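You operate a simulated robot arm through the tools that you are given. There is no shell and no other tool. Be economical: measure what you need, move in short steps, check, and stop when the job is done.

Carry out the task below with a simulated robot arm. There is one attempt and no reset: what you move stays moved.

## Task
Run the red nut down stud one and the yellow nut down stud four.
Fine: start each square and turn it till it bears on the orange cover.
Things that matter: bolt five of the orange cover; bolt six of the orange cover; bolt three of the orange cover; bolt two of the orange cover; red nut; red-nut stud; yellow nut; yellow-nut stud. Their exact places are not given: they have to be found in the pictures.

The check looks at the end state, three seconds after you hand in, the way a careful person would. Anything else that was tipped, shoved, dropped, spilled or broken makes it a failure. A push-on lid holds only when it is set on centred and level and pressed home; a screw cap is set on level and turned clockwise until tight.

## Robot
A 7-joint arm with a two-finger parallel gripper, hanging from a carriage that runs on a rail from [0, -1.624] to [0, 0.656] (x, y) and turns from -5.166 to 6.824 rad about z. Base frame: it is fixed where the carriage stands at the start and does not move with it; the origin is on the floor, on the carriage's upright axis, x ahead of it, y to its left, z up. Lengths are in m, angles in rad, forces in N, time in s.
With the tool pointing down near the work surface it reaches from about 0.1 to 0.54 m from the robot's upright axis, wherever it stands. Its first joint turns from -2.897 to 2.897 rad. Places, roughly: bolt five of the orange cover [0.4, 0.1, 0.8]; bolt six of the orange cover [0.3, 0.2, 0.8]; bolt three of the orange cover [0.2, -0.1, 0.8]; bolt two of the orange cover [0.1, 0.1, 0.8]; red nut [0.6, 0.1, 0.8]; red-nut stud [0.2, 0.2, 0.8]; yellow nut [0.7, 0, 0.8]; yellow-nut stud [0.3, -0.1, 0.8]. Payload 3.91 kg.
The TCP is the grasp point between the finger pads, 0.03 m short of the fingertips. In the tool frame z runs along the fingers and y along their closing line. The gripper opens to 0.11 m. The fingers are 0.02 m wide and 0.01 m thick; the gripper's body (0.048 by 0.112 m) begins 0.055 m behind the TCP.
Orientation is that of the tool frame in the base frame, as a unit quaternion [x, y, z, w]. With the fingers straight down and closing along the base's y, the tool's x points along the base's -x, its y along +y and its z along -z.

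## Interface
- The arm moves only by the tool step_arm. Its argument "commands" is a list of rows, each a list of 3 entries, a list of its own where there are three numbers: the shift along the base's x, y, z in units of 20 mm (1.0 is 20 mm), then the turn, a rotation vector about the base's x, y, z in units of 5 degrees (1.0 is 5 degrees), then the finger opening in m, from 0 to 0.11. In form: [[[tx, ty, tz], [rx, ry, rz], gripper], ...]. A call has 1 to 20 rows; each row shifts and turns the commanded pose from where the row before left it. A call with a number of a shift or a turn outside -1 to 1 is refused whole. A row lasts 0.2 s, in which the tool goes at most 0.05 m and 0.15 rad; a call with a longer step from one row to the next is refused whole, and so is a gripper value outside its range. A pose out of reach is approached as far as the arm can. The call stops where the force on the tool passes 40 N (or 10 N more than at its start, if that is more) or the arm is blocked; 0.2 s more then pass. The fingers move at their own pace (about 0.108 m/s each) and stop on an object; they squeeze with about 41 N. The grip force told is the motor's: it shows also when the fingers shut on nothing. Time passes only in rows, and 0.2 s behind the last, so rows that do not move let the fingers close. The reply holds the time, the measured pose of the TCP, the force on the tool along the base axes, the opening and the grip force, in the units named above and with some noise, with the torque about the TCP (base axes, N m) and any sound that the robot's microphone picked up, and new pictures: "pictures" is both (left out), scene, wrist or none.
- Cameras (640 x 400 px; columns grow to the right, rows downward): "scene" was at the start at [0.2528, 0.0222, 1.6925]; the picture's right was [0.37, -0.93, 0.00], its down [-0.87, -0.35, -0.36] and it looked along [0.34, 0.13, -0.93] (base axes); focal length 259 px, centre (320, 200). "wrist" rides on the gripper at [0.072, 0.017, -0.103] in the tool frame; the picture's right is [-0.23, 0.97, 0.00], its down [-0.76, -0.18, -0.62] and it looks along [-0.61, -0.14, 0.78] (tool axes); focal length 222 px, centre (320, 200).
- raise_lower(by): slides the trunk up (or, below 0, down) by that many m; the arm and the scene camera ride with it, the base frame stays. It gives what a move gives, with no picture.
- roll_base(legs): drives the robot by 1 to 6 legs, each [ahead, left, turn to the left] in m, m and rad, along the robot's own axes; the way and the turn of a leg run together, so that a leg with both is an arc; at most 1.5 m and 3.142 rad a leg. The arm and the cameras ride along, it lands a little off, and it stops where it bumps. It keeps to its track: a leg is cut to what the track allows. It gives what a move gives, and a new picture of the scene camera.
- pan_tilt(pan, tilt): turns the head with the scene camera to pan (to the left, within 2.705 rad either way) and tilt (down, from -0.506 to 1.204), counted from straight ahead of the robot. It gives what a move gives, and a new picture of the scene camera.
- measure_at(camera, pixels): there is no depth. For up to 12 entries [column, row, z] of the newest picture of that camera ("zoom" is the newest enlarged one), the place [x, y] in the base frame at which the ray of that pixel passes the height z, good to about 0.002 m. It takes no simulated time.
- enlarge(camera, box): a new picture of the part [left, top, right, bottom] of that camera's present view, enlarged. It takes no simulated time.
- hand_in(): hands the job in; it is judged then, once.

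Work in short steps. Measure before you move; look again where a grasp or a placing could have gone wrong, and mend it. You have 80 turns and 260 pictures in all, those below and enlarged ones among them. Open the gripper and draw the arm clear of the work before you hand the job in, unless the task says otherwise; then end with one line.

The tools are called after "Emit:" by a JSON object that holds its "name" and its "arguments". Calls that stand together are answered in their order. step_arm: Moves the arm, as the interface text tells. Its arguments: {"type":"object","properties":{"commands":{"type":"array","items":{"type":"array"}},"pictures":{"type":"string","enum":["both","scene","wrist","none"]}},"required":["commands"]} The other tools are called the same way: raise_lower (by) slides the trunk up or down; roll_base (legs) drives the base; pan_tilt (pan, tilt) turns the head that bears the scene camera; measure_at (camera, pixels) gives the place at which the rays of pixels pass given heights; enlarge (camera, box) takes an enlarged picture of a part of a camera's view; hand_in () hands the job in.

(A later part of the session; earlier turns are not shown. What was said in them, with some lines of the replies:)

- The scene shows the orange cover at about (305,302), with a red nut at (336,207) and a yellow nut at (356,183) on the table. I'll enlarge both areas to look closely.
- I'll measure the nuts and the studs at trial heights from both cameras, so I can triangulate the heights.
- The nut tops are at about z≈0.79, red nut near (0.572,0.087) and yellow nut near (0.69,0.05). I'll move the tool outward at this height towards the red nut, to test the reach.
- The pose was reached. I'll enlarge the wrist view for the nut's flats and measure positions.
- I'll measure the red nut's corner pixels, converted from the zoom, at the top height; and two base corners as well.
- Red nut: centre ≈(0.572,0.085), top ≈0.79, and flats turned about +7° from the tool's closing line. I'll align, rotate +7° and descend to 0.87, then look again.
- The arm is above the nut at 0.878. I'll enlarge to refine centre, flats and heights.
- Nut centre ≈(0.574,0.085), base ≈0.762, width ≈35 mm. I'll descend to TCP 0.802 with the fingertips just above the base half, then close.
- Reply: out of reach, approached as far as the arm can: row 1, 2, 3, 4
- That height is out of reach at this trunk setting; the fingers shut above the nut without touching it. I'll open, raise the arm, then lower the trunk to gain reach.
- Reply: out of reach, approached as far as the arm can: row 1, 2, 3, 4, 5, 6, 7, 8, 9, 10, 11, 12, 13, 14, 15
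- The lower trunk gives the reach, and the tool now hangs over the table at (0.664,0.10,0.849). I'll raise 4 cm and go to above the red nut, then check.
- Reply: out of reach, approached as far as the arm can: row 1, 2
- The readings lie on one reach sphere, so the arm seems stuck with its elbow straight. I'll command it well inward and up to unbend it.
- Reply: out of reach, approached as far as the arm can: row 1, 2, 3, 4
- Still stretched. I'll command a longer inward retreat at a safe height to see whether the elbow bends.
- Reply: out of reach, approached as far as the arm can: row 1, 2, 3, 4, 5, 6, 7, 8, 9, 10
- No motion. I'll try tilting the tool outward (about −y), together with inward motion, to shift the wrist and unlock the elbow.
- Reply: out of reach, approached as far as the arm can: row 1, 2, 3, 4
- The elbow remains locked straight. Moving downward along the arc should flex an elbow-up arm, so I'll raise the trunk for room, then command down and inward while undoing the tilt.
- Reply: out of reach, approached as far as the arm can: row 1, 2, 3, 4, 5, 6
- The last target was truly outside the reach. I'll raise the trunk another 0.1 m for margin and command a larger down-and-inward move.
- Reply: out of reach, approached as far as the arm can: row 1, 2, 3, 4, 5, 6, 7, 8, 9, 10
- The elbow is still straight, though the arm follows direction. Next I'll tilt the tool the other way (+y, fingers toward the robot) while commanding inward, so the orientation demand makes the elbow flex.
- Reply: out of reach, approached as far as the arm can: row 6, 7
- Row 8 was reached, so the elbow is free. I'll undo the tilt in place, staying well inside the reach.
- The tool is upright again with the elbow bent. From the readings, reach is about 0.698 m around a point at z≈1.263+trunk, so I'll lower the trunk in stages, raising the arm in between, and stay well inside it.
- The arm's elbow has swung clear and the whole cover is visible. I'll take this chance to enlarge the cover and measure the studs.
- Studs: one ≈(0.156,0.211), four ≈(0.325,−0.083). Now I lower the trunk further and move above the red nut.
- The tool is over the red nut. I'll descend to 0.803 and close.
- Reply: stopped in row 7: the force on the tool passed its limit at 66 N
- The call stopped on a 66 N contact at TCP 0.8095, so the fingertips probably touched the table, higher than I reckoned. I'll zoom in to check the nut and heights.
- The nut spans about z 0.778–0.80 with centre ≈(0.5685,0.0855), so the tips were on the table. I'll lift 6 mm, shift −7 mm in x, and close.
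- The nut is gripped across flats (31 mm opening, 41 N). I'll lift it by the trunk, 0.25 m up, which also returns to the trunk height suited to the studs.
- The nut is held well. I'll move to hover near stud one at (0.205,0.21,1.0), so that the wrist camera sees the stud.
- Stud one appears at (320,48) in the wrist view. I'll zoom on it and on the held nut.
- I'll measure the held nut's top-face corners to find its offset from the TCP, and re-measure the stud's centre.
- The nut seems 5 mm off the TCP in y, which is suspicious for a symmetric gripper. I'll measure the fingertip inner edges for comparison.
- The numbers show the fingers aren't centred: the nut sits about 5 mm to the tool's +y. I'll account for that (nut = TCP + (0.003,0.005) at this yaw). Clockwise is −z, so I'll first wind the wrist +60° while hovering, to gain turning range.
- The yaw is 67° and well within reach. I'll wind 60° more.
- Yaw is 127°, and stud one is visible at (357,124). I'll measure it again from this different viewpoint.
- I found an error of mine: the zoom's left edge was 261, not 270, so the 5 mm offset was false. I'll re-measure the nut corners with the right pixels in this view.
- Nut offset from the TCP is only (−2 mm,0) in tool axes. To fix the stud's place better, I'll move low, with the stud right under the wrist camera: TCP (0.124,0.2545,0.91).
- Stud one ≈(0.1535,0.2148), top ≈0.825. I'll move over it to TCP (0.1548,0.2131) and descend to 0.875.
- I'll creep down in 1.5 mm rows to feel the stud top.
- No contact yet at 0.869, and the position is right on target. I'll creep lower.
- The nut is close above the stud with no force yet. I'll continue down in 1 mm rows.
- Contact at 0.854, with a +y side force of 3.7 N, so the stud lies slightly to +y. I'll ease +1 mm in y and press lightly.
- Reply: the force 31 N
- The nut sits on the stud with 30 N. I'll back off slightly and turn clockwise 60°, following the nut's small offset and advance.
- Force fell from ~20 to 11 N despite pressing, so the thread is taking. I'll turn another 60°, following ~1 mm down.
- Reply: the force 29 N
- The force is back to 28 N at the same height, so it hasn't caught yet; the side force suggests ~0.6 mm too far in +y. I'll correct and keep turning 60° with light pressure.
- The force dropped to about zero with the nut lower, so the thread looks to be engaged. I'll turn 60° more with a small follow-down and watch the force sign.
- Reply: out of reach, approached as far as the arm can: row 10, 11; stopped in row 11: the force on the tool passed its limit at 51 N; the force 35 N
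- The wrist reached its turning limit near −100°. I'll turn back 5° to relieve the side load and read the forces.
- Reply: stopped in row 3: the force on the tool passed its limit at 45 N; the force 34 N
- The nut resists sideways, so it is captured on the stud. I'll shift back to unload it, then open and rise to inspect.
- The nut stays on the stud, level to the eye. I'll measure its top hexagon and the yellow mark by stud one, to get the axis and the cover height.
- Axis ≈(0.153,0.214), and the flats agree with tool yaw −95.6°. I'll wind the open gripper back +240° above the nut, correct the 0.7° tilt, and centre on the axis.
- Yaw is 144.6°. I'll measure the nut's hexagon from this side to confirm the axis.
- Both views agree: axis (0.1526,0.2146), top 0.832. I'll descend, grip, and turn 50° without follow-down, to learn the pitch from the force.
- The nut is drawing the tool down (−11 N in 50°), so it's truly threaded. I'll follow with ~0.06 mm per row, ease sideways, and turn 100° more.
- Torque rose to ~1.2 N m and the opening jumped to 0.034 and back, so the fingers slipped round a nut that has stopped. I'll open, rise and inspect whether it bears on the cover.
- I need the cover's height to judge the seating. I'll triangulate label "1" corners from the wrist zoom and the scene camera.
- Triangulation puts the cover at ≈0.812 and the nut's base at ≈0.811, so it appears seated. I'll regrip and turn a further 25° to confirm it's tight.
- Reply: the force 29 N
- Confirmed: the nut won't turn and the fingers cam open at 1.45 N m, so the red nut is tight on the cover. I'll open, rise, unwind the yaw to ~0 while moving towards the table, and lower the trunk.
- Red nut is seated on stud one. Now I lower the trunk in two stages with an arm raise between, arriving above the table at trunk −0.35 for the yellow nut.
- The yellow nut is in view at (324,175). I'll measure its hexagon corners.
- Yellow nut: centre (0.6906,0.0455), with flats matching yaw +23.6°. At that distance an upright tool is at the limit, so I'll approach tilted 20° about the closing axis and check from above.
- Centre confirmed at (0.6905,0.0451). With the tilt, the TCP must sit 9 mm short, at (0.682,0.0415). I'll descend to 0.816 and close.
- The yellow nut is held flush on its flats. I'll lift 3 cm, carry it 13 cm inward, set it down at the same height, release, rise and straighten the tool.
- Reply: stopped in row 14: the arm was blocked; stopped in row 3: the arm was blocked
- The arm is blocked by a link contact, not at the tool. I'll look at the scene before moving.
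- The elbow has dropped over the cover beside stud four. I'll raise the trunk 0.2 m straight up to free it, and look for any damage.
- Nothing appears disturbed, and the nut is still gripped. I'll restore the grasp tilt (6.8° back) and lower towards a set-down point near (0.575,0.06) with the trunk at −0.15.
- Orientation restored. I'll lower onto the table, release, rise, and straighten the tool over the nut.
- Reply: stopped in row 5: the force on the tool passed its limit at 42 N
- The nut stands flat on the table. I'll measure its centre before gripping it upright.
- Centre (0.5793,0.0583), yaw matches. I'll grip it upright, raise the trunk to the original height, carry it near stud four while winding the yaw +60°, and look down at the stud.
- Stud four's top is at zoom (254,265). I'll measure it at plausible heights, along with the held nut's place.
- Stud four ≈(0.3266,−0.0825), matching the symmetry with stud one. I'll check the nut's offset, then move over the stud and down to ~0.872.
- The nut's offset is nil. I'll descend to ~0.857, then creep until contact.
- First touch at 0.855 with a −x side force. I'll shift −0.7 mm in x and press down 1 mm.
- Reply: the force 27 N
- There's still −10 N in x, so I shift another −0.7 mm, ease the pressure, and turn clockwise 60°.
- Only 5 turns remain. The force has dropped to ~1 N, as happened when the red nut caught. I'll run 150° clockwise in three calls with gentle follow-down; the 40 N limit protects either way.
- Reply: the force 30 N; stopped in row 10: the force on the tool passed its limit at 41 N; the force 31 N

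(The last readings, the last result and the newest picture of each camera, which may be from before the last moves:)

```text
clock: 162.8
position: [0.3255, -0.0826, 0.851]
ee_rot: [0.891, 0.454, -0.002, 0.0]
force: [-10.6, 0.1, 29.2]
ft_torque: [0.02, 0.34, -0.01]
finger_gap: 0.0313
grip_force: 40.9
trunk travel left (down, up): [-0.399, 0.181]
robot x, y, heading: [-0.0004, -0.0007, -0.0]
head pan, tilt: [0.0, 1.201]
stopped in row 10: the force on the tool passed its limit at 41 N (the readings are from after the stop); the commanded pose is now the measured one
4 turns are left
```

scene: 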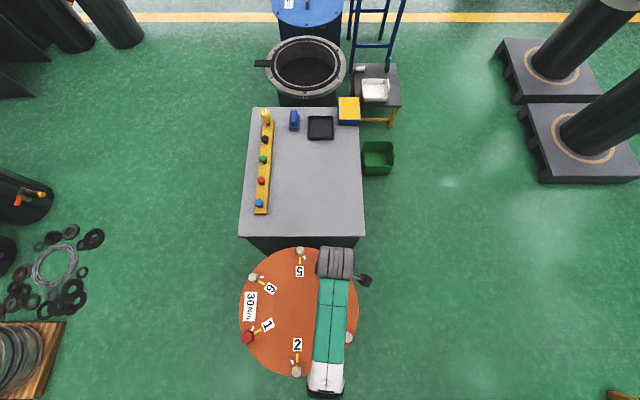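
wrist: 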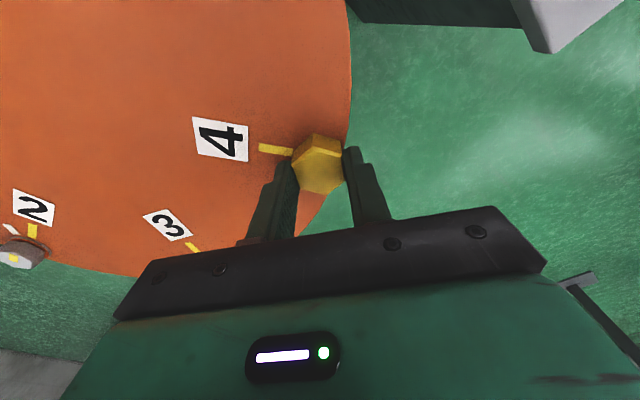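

Force has built to ~29–41 N with no torque, and it isn't clear the thread has caught. I'll ratchet: release, rise, rewind +180°, regrip on the axis, then turn 205° clockwise, which covers the untested start angles.

Emit:
{"name": "step_arm", "arguments": {"commands": [[[-0.025, -0.01, 0.03], [0, 0, 0], 0.025], [[0, 0, 0], [0, 0, 0], 0.045], [[0, 0, 0], [0, 0, 0], 0.06], [[0, 0, 0], [0, 0, 0], 0.06], [[0, 0, 0.8], [0, 0, 0], 0.06], [[0, 0, 0.8], [0, 0, 0], 0.06], [[0, 0, 0.8], [0, 0, 0], 0.06], [[0, 0, 0], [0, 0, 1], 0.06], [[0, 0, 0], [0, 0, 1], 0.06], [[0, 0, 0], [0, 0, 1], 0.06], [[0, 0, 0], [0, 0, 1], 0.06], [[0, 0, 0], [0, 0, 1], 0.06], [[0, 0, 0], [0, 0, 1], 0.06], [[0, 0, 0], [0, 0, 1], 0.06], [[0, 0, 0], [0, 0, 1], 0.06], [[0, 0, 0], [0, 0, 1], 0.06], [[0, 0, 0], [0, 0, 1], 0.06], [[0, 0, 0], [0, 0, 1], 0.06], [[0, 0, 0], [0, 0, 1], 0.06]], "pictures": "none"}}

Emit:
{"name": "step_arm", "arguments": {"commands": [[[0, 0, 0], [0, 0, 1], 0.06], [[0, 0, 0], [0, 0, 1], 0.06], [[0, 0, 0], [0, 0, 1], 0.06], [[0, 0, 0], [0, 0, 1], 0.06], [[0, 0, 0], [0, 0, 1], 0.06], [[0, 0, 0], [0, 0, 1], 0.06], [[0, 0, 0], [0, 0, 1], 0.06], [[0, 0, 0], [0, 0, 1], 0.06], [[0, 0, 0], [0, 0, 1], 0.06], [[0, 0, 0], [0, 0, 1], 0.06], [[0, 0, 0], [0, 0, 1], 0.06], [[0, 0, 0], [0, 0, 1], 0.06]], "pictures": "wrist"}}

Emit:
{"name": "step_arm", "arguments": {"commands": [[[0, 0, 0], [0, 0, 1], 0.06], [[0, 0, 0], [0, 0, 1], 0.06], [[0, 0, 0], [0, 0, 1], 0.06], [[0, 0, 0], [0, 0, 1], 0.06], [[0, 0, 0], [0, 0, 1], 0.06], [[0, 0, 0], [0, 0, 1], 0.06], [[0, 0, 0], [0, 0, 1], 0.06], [[0, 0, 0], [0, 0, 1], 0.06], [[0, 0, 0], [0, 0, 1], 0.06], [[0, 0, 0], [0, 0, 1], 0.06], [[0, 0, 0], [0, 0, 1], 0.06], [[0, 0, 0], [0, 0, 1], 0.06], [[0, 0, 0], [0, 0, 0], 0.06]], "pictures": "wrist"}}

Emit:
{"name": "step_arm", "arguments": {"commands": [[[0, 0, -0.8], [0, 0, 0], 0.06], [[0, 0, -0.8], [0, 0, 0], 0.06], [[0, 0, -0.8], [0, 0, 0], 0.06], [[0, 0, 0], [0, 0, 0], 0.06], [[0, 0, 0], [0, 0, 0], 0.04], [[0, 0, 0], [0, 0, 0], 0.025], [[0, 0, 0], [0, 0, 0], 0.025], [[0, 0, 0], [0, 0, 0], 0.025]], "pictures": "none"}}

Emit:
{"name": "step_arm", "arguments": {"commands": [[[0, 0, -0.002], [0, 0, -1], 0.025], [[0, 0, -0.002], [0, 0, -1], 0.025], [[0, 0, -0.002], [0, 0, -1], 0.025], [[0, 0, -0.002], [0, 0, -1], 0.025], [[0, 0, -0.002], [0, 0, -1], 0.025], [[0, 0, -0.002], [0, 0, -1], 0.025], [[0, 0, -0.002], [0, 0, -1], 0.025], [[0, 0, -0.002], [0, 0, -1], 0.025], [[0, 0, -0.002], [0, 0, -1], 0.025], [[0, 0, -0.002], [0, 0, -1], 0.025]], "pictures": "none"}}

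Emit:
{"name": "step_arm", "arguments": {"commands": [[[0, 0, -0.002], [0, 0, -1], 0.025], [[0, 0, -0.002], [0, 0, -1], 0.025], [[0, 0, -0.002], [0, 0, -1], 0.025], [[0, 0, -0.002], [0, 0, -1], 0.025], [[0, 0, -0.002], [0, 0, -1], 0.025], [[0, 0, -0.002], [0, 0, -1], 0.025], [[0, 0, -0.002], [0, 0, -1], 0.025], [[0, 0, -0.002], [0, 0, -1], 0.025], [[0, 0, -0.002], [0, 0, -1], 0.025], [[0, 0, -0.002], [0, 0, -1], 0.025]], "pictures": "none"}}

Emit:
{"name": "step_arm", "arguments": {"commands": [[[0, 0, -0.003], [0, 0, -1], 0.025], [[0, 0, -0.003], [0, 0, -1], 0.025], [[0, 0, -0.003], [0, 0, -1], 0.025], [[0, 0, -0.003], [0, 0, -1], 0.025], [[0, 0, -0.003], [0, 0, -1], 0.025], [[0, 0, -0.003], [0, 0, -1], 0.025], [[0, 0, -0.003], [0, 0, -1], 0.025], [[0, 0, -0.003], [0, 0, -1], 0.025], [[0, 0, -0.003], [0, 0, -1], 0.025], [[0, 0, -0.003], [0, 0, -1], 0.025]], "pictures": "none"}}

Emit:
{"name": "step_arm", "arguments": {"commands": [[[0, 0, -0.003], [0, 0, -1], 0.025], [[0, 0, -0.003], [0, 0, -1], 0.025], [[0, 0, -0.003], [0, 0, -1], 0.025], [[0, 0, -0.003], [0, 0, -1], 0.025], [[0, 0, -0.003], [0, 0, -1], 0.025], [[0, 0, -0.003], [0, 0, -1], 0.025], [[0, 0, -0.003], [0, 0, -1], 0.025], [[0, 0, -0.003], [0, 0, -1], 0.025], [[0, 0, -0.003], [0, 0, -1], 0.025], [[0, 0, -0.003], [0, 0, -1], 0.025], [[0, 0, -0.003], [0, 0, -1], 0.025]], "pictures": "wrist"}}

```text
clock: 166.8
position: [0.3261, -0.0827, 0.8988]
ee_rot: [0.544, 0.839, 0.0, 0.0]
force: [0.8, -0.4, 0.8]
ft_torque: [0.02, -0.02, 0.05]
finger_gap: 0.0598
grip_force: 0.2
trunk travel left (down, up): [-0.399, 0.181]
robot x, y, heading: [-0.0013, -0.0025, -0.001]
head pan, tilt: [0.0, 1.201]
```

```text
clock: 169.4
position: [0.326, -0.0814, 0.899]
ee_rot: [0.052, 0.999, -0.001, 0.002]
force: [0.1, 0.5, -1.0]
ft_torque: [0.0, 0.0, -0.01]
finger_gap: 0.0599
grip_force: 0.1
trunk travel left (down, up): [-0.399, 0.181]
robot x, y, heading: [-0.0007, -0.0006, 0.003]
head pan, tilt: [0.0, 1.201]
```

wrist: 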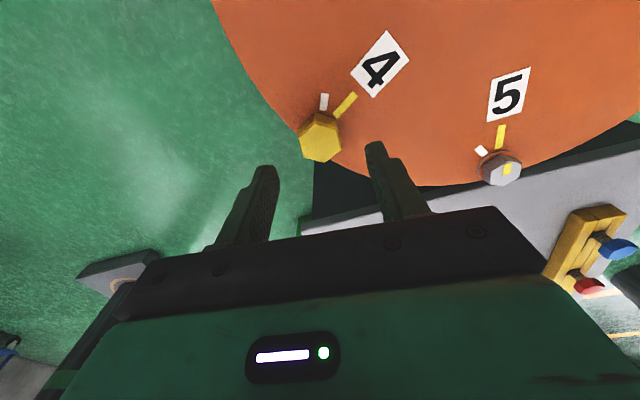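

```text
clock: 172.2
position: [0.3252, -0.0825, 0.8991]
ee_rot: [-0.455, 0.891, 0.0, 0.002]
force: [-0.5, 0.9, -0.3]
ft_torque: [-0.03, 0.02, 0.0]
finger_gap: 0.06
grip_force: 0.1
trunk travel left (down, up): [-0.399, 0.181]
robot x, y, heading: [-0.0037, -0.0028, 0.001]
head pan, tilt: [0.0, 1.201]
```

wrist: 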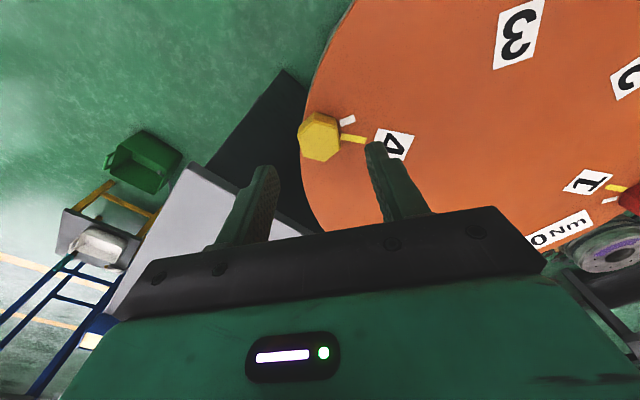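

```text
clock: 174.0
position: [0.3268, -0.0815, 0.8502]
ee_rot: [-0.455, 0.891, 0.0, 0.002]
force: [0.6, 0.1, -1.0]
ft_torque: [-0.02, -0.01, -0.01]
finger_gap: 0.0314
grip_force: 40.7
trunk travel left (down, up): [-0.399, 0.181]
robot x, y, heading: [-0.0003, -0.0025, -0.002]
head pan, tilt: [0.0, 1.201]
```

```text
clock: 176.2
position: [0.327, -0.0821, 0.8507]
ee_rot: [-0.035, 0.999, -0.001, 0.001]
force: [4.9, -2.4, -0.5]
ft_torque: [0.04, -0.07, 0.01]
finger_gap: 0.0317
grip_force: 40.9
trunk travel left (down, up): [-0.399, 0.181]
robot x, y, heading: [0.0046, -0.0035, -0.002]
head pan, tilt: [0.0, 1.201]
```

```text
clock: 178.4
position: [0.3255, -0.0823, 0.8503]
ee_rot: [0.391, 0.92, -0.002, 0.001]
force: [2.5, -2.8, -5.1]
ft_torque: [-0.03, -0.11, -0.01]
finger_gap: 0.0313
grip_force: 40.7
trunk travel left (down, up): [-0.399, 0.181]
robot x, y, heading: [-0.0051, 0.0004, -0.004]
head pan, tilt: [0.0, 1.201]
```

```text
clock: 180.6
position: [0.3258, -0.0833, 0.8494]
ee_rot: [0.743, 0.669, -0.002, 0.001]
force: [2.0, -3.5, -0.4]
ft_torque: [-0.03, -0.11, 0.02]
finger_gap: 0.0312
grip_force: 41.3
trunk travel left (down, up): [-0.399, 0.181]
robot x, y, heading: [0.001, -0.0053, 0.002]
head pan, tilt: [0.0, 1.201]
```

```text
clock: 183.0
position: [0.3259, -0.0825, 0.8496]
ee_rot: [0.968, 0.25, -0.002, 0.0]
force: [-0.2, -0.5, 6.7]
ft_torque: [-0.07, -0.07, 0.22]
finger_gap: 0.033
grip_force: 41.2
trunk travel left (down, up): [-0.399, 0.181]
robot x, y, heading: [0.0023, -0.0025, 0.001]
head pan, tilt: [0.0, 1.201]
3 turns are left
```

wrist: 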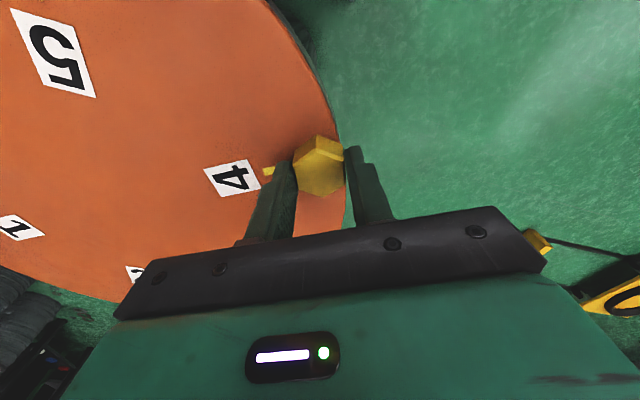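

The nut followed the thread at near-zero force, and now torque and opening begin to rise near the seated height. I'll ratchet once more: rewind 120°, regrip, and tighten in small stages to confirm it bears.

Emit:
{"name": "step_arm", "arguments": {"commands": [[[0, 0, 0], [0, 0, 0], 0.045], [[0, 0, 0], [0, 0, 0], 0.06], [[0, 0, 0], [0, 0, 0], 0.06], [[0, 0, 0.8], [0, 0, 0], 0.06], [[0, 0, 0.8], [0, 0, 0], 0.06], [[0, 0, 0.8], [0, 0, 0], 0.06], [[0, 0, 0], [0, 0, 1], 0.06], [[0, 0, 0], [0, 0, 1], 0.06], [[0, 0, 0], [0, 0, 1], 0.06], [[0, 0, 0], [0, 0, 1], 0.06], [[0, 0, 0], [0, 0, 1], 0.06], [[0, 0, 0], [0, 0, 1], 0.06], [[0, 0, 0], [0, 0, 1], 0.06], [[0, 0, 0], [0, 0, 1], 0.06], [[0, 0, 0], [0, 0, 1], 0.06], [[0, 0, 0], [0, 0, 1], 0.06], [[0, 0, 0], [0, 0, 1], 0.06], [[0, 0, 0], [0, 0, 1], 0.06]], "pictures": "none"}}

Emit:
{"name": "step_arm", "arguments": {"commands": [[[0, 0, 0], [0, 0, 1], 0.06], [[0, 0, 0], [0, 0, 1], 0.06], [[0, 0, 0], [0, 0, 1], 0.06], [[0, 0, 0], [0, 0, 1], 0.06], [[0, 0, 0], [0, 0, 1], 0.06], [[0, 0, 0], [0, 0, 1], 0.06], [[0, 0, 0], [0, 0, 1], 0.06], [[0, 0, 0], [0, 0, 1], 0.06], [[0, 0, 0], [0, 0, 1], 0.06], [[0, 0, 0], [0, 0, 1], 0.06], [[0, 0, 0], [0, 0, 1], 0.06], [[0, 0, 0], [0, 0, 1], 0.06], [[0, 0, 0], [0, 0, 0], 0.06]], "pictures": "wrist"}}

Emit:
{"name": "step_arm", "arguments": {"commands": [[[0, 0, -0.8], [0, 0, 0], 0.06], [[0, 0, -0.8], [0, 0, 0], 0.06], [[0, 0, -0.8], [0, 0, 0], 0.06], [[0, 0, 0], [0, 0, 0], 0.06], [[0, 0, 0], [0, 0, 0], 0.04], [[0, 0, 0], [0, 0, 0], 0.025], [[0, 0, 0], [0, 0, 0], 0.025], [[0, 0, 0], [0, 0, 0], 0.025]], "pictures": "none"}}

Emit:
{"name": "step_arm", "arguments": {"commands": [[[0, 0, -0.001], [0, 0, -1], 0.025], [[0, 0, -0.001], [0, 0, -1], 0.025], [[0, 0, -0.001], [0, 0, -1], 0.025], [[0, 0, -0.001], [0, 0, -1], 0.025]], "pictures": "none"}}

Emit:
{"name": "step_arm", "arguments": {"commands": [[[0, 0, -0.001], [0, 0, -1], 0.025], [[0, 0, -0.001], [0, 0, -1], 0.025], [[0, 0, -0.001], [0, 0, -1], 0.025], [[0, 0, -0.001], [0, 0, -1], 0.025], [[0, 0, -0.001], [0, 0, -1], 0.025], [[0, 0, -0.001], [0, 0, -1], 0.025]], "pictures": "none"}}

Emit:
{"name": "step_arm", "arguments": {"commands": [[[0, 0, -0.001], [0, 0, -1], 0.025], [[0, 0, -0.001], [0, 0, -1], 0.025], [[0, 0, -0.001], [0, 0, -1], 0.025], [[0, 0, -0.001], [0, 0, -1], 0.025], [[0, 0, -0.001], [0, 0, -1], 0.025], [[0, 0, -0.001], [0, 0, -1], 0.025], [[0, 0, -0.001], [0, 0, -1], 0.025], [[0, 0, -0.001], [0, 0, -1], 0.025]], "pictures": "wrist"}}

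```text
clock: 186.8
position: [0.3246, -0.081, 0.8968]
ee_rot: [0.712, 0.702, -0.002, 0.001]
force: [0.3, -0.6, -0.2]
ft_torque: [-0.02, 0.02, 0.01]
finger_gap: 0.06
grip_force: 0.0
trunk travel left (down, up): [-0.399, 0.181]
robot x, y, heading: [-0.0045, 0.0006, -0.0]
head pan, tilt: [0.0, 1.201]
```

```text
clock: 189.6
position: [0.3257, -0.0829, 0.8956]
ee_rot: [0.267, 0.964, -0.002, 0.001]
force: [0.5, 0.5, 1.4]
ft_torque: [0.01, 0.0, -0.03]
finger_gap: 0.0598
grip_force: 0.1
trunk travel left (down, up): [-0.399, 0.181]
robot x, y, heading: [0.0018, 0.0008, -0.0]
head pan, tilt: [0.0, 1.201]
```

wrist: 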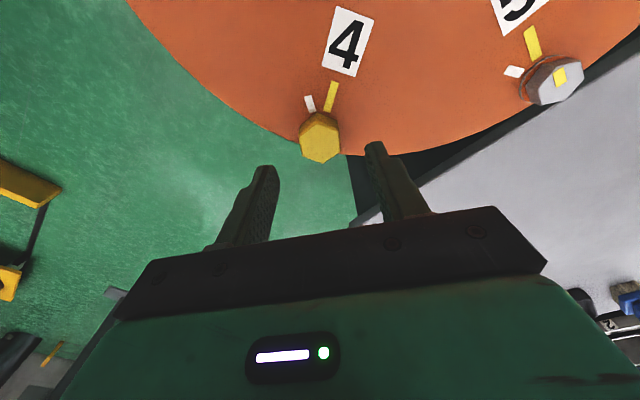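

```text
clock: 191.4
position: [0.326, -0.0813, 0.8493]
ee_rot: [0.267, 0.964, -0.001, 0.001]
force: [-0.3, 0.3, -0.3]
ft_torque: [0.03, -0.01, 0.04]
finger_gap: 0.0325
grip_force: 41.3
trunk travel left (down, up): [-0.399, 0.181]
robot x, y, heading: [-0.0004, 0.001, 0.004]
head pan, tilt: [0.0, 1.201]
```

```text
clock: 192.4
position: [0.3247, -0.0822, 0.8488]
ee_rot: [0.431, 0.902, -0.001, 0.001]
force: [0.4, 1.1, 0.7]
ft_torque: [0.08, -0.05, 1.33]
finger_gap: 0.034
grip_force: 40.9
trunk travel left (down, up): [-0.399, 0.181]
robot x, y, heading: [0.0008, -0.005, 0.006]
head pan, tilt: [0.0, 1.201]
```

```text
clock: 193.8
position: [0.3271, -0.0824, 0.8489]
ee_rot: [0.65, 0.76, -0.002, 0.001]
force: [1.7, 0.7, 0.1]
ft_torque: [0.1, -0.15, 0.52]
finger_gap: 0.0348
grip_force: 41.0
trunk travel left (down, up): [-0.399, 0.181]
robot x, y, heading: [-0.0033, -0.0032, 0.003]
head pan, tilt: [0.0, 1.201]
```

```text
clock: 195.6
position: [0.3261, -0.0816, 0.8487]
ee_rot: [0.87, 0.492, -0.002, 0.0]
force: [0.2, -0.1, 0.5]
ft_torque: [-0.02, -0.13, 1.12]
finger_gap: 0.0362
grip_force: 41.7
trunk travel left (down, up): [-0.399, 0.181]
robot x, y, heading: [0.001, -0.0001, 0.002]
head pan, tilt: [0.0, 1.201]
2 turns are left
```

wrist: 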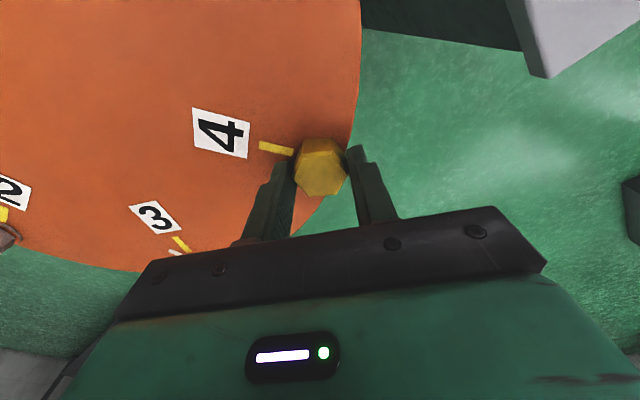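

Tight at once: 1.33 N m, then the fingers slipped over the corners at the seated height. I'll open, rise well clear, and take a last look.

Emit:
{"name": "step_arm", "arguments": {"commands": [[[0, 0, 0], [0, 0, 0], 0.05], [[0, 0, 0], [0, 0, 0], 0.07], [[0, 0, 0], [0, 0, 0], 0.07], [[0, 0, 0.8], [0, 0, 0], 0.07], [[0, 0, 1], [0, 0, 0], 0.07], [[0, 0, 1], [0, 0, 0], 0.07], [[0, 0, 1], [0, 0, 0], 0.07], [[0, 0, 1], [0, 0, 0], 0.07], [[0, 0, 1], [0, 0, 0], 0.07], [[0, 0, 1], [0, 0, 0], 0.07], [[0, 0, 1], [0, 0, 0], 0.07], [[0, 0, 1], [0, 0, 0], 0.07], [[0, 0, 1], [0, 0, 0], 0.07], [[0, 0, 0], [0, 0, 0], 0.07]]}}

```text
clock: 198.6
position: [0.3258, -0.082, 1.0256]
ee_rot: [0.87, 0.493, -0.002, 0.0]
force: [0.6, -0.5, 0.8]
ft_torque: [0.04, -0.03, -0.02]
finger_gap: 0.0698
grip_force: 0.0
out of reach, approached as far as the arm can: row 13
trunk travel left (down, up): [-0.399, 0.181]
robot x, y, heading: [0.0028, 0.0015, -0.0]
head pan, tilt: [0.0, 1.201]
1 turns are left
```

scene: 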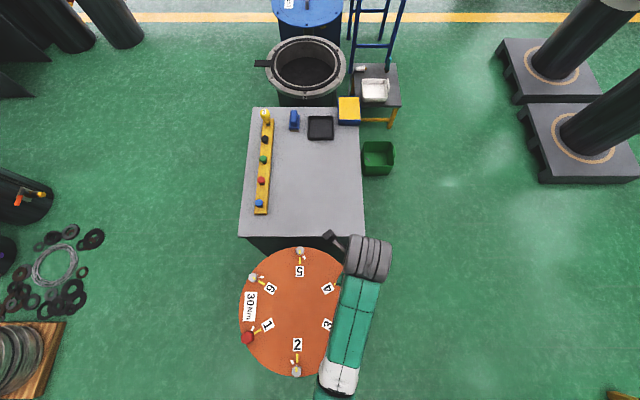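
wrist: 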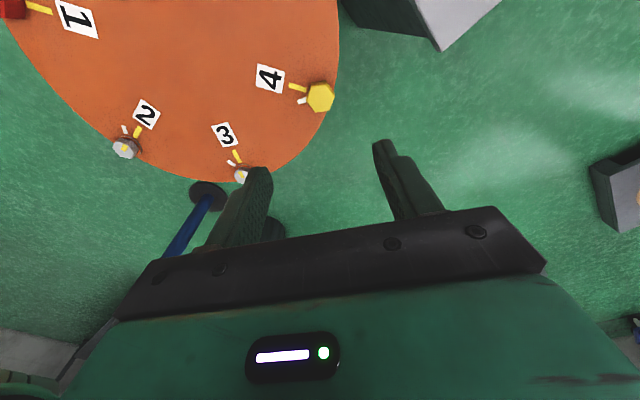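

Both nuts sit on their studs, the other bolts look unmoved, and the open gripper is clear at z 1.03, so I hand in.

Emit:
{"name": "hand_in", "arguments": {}}

```text
The job is handed in.
```

I ran the red nut down stud one and the yellow nut down stud four; each stopped turning at about 1.3–1.45 N m, and I took that, at matching heights, as bearing on the orange cover. While I was carrying the yellow nut, the robot's elbow was blocked low over the cover near stud four. I raised it off and saw no damage or shifted bolts afterwards.
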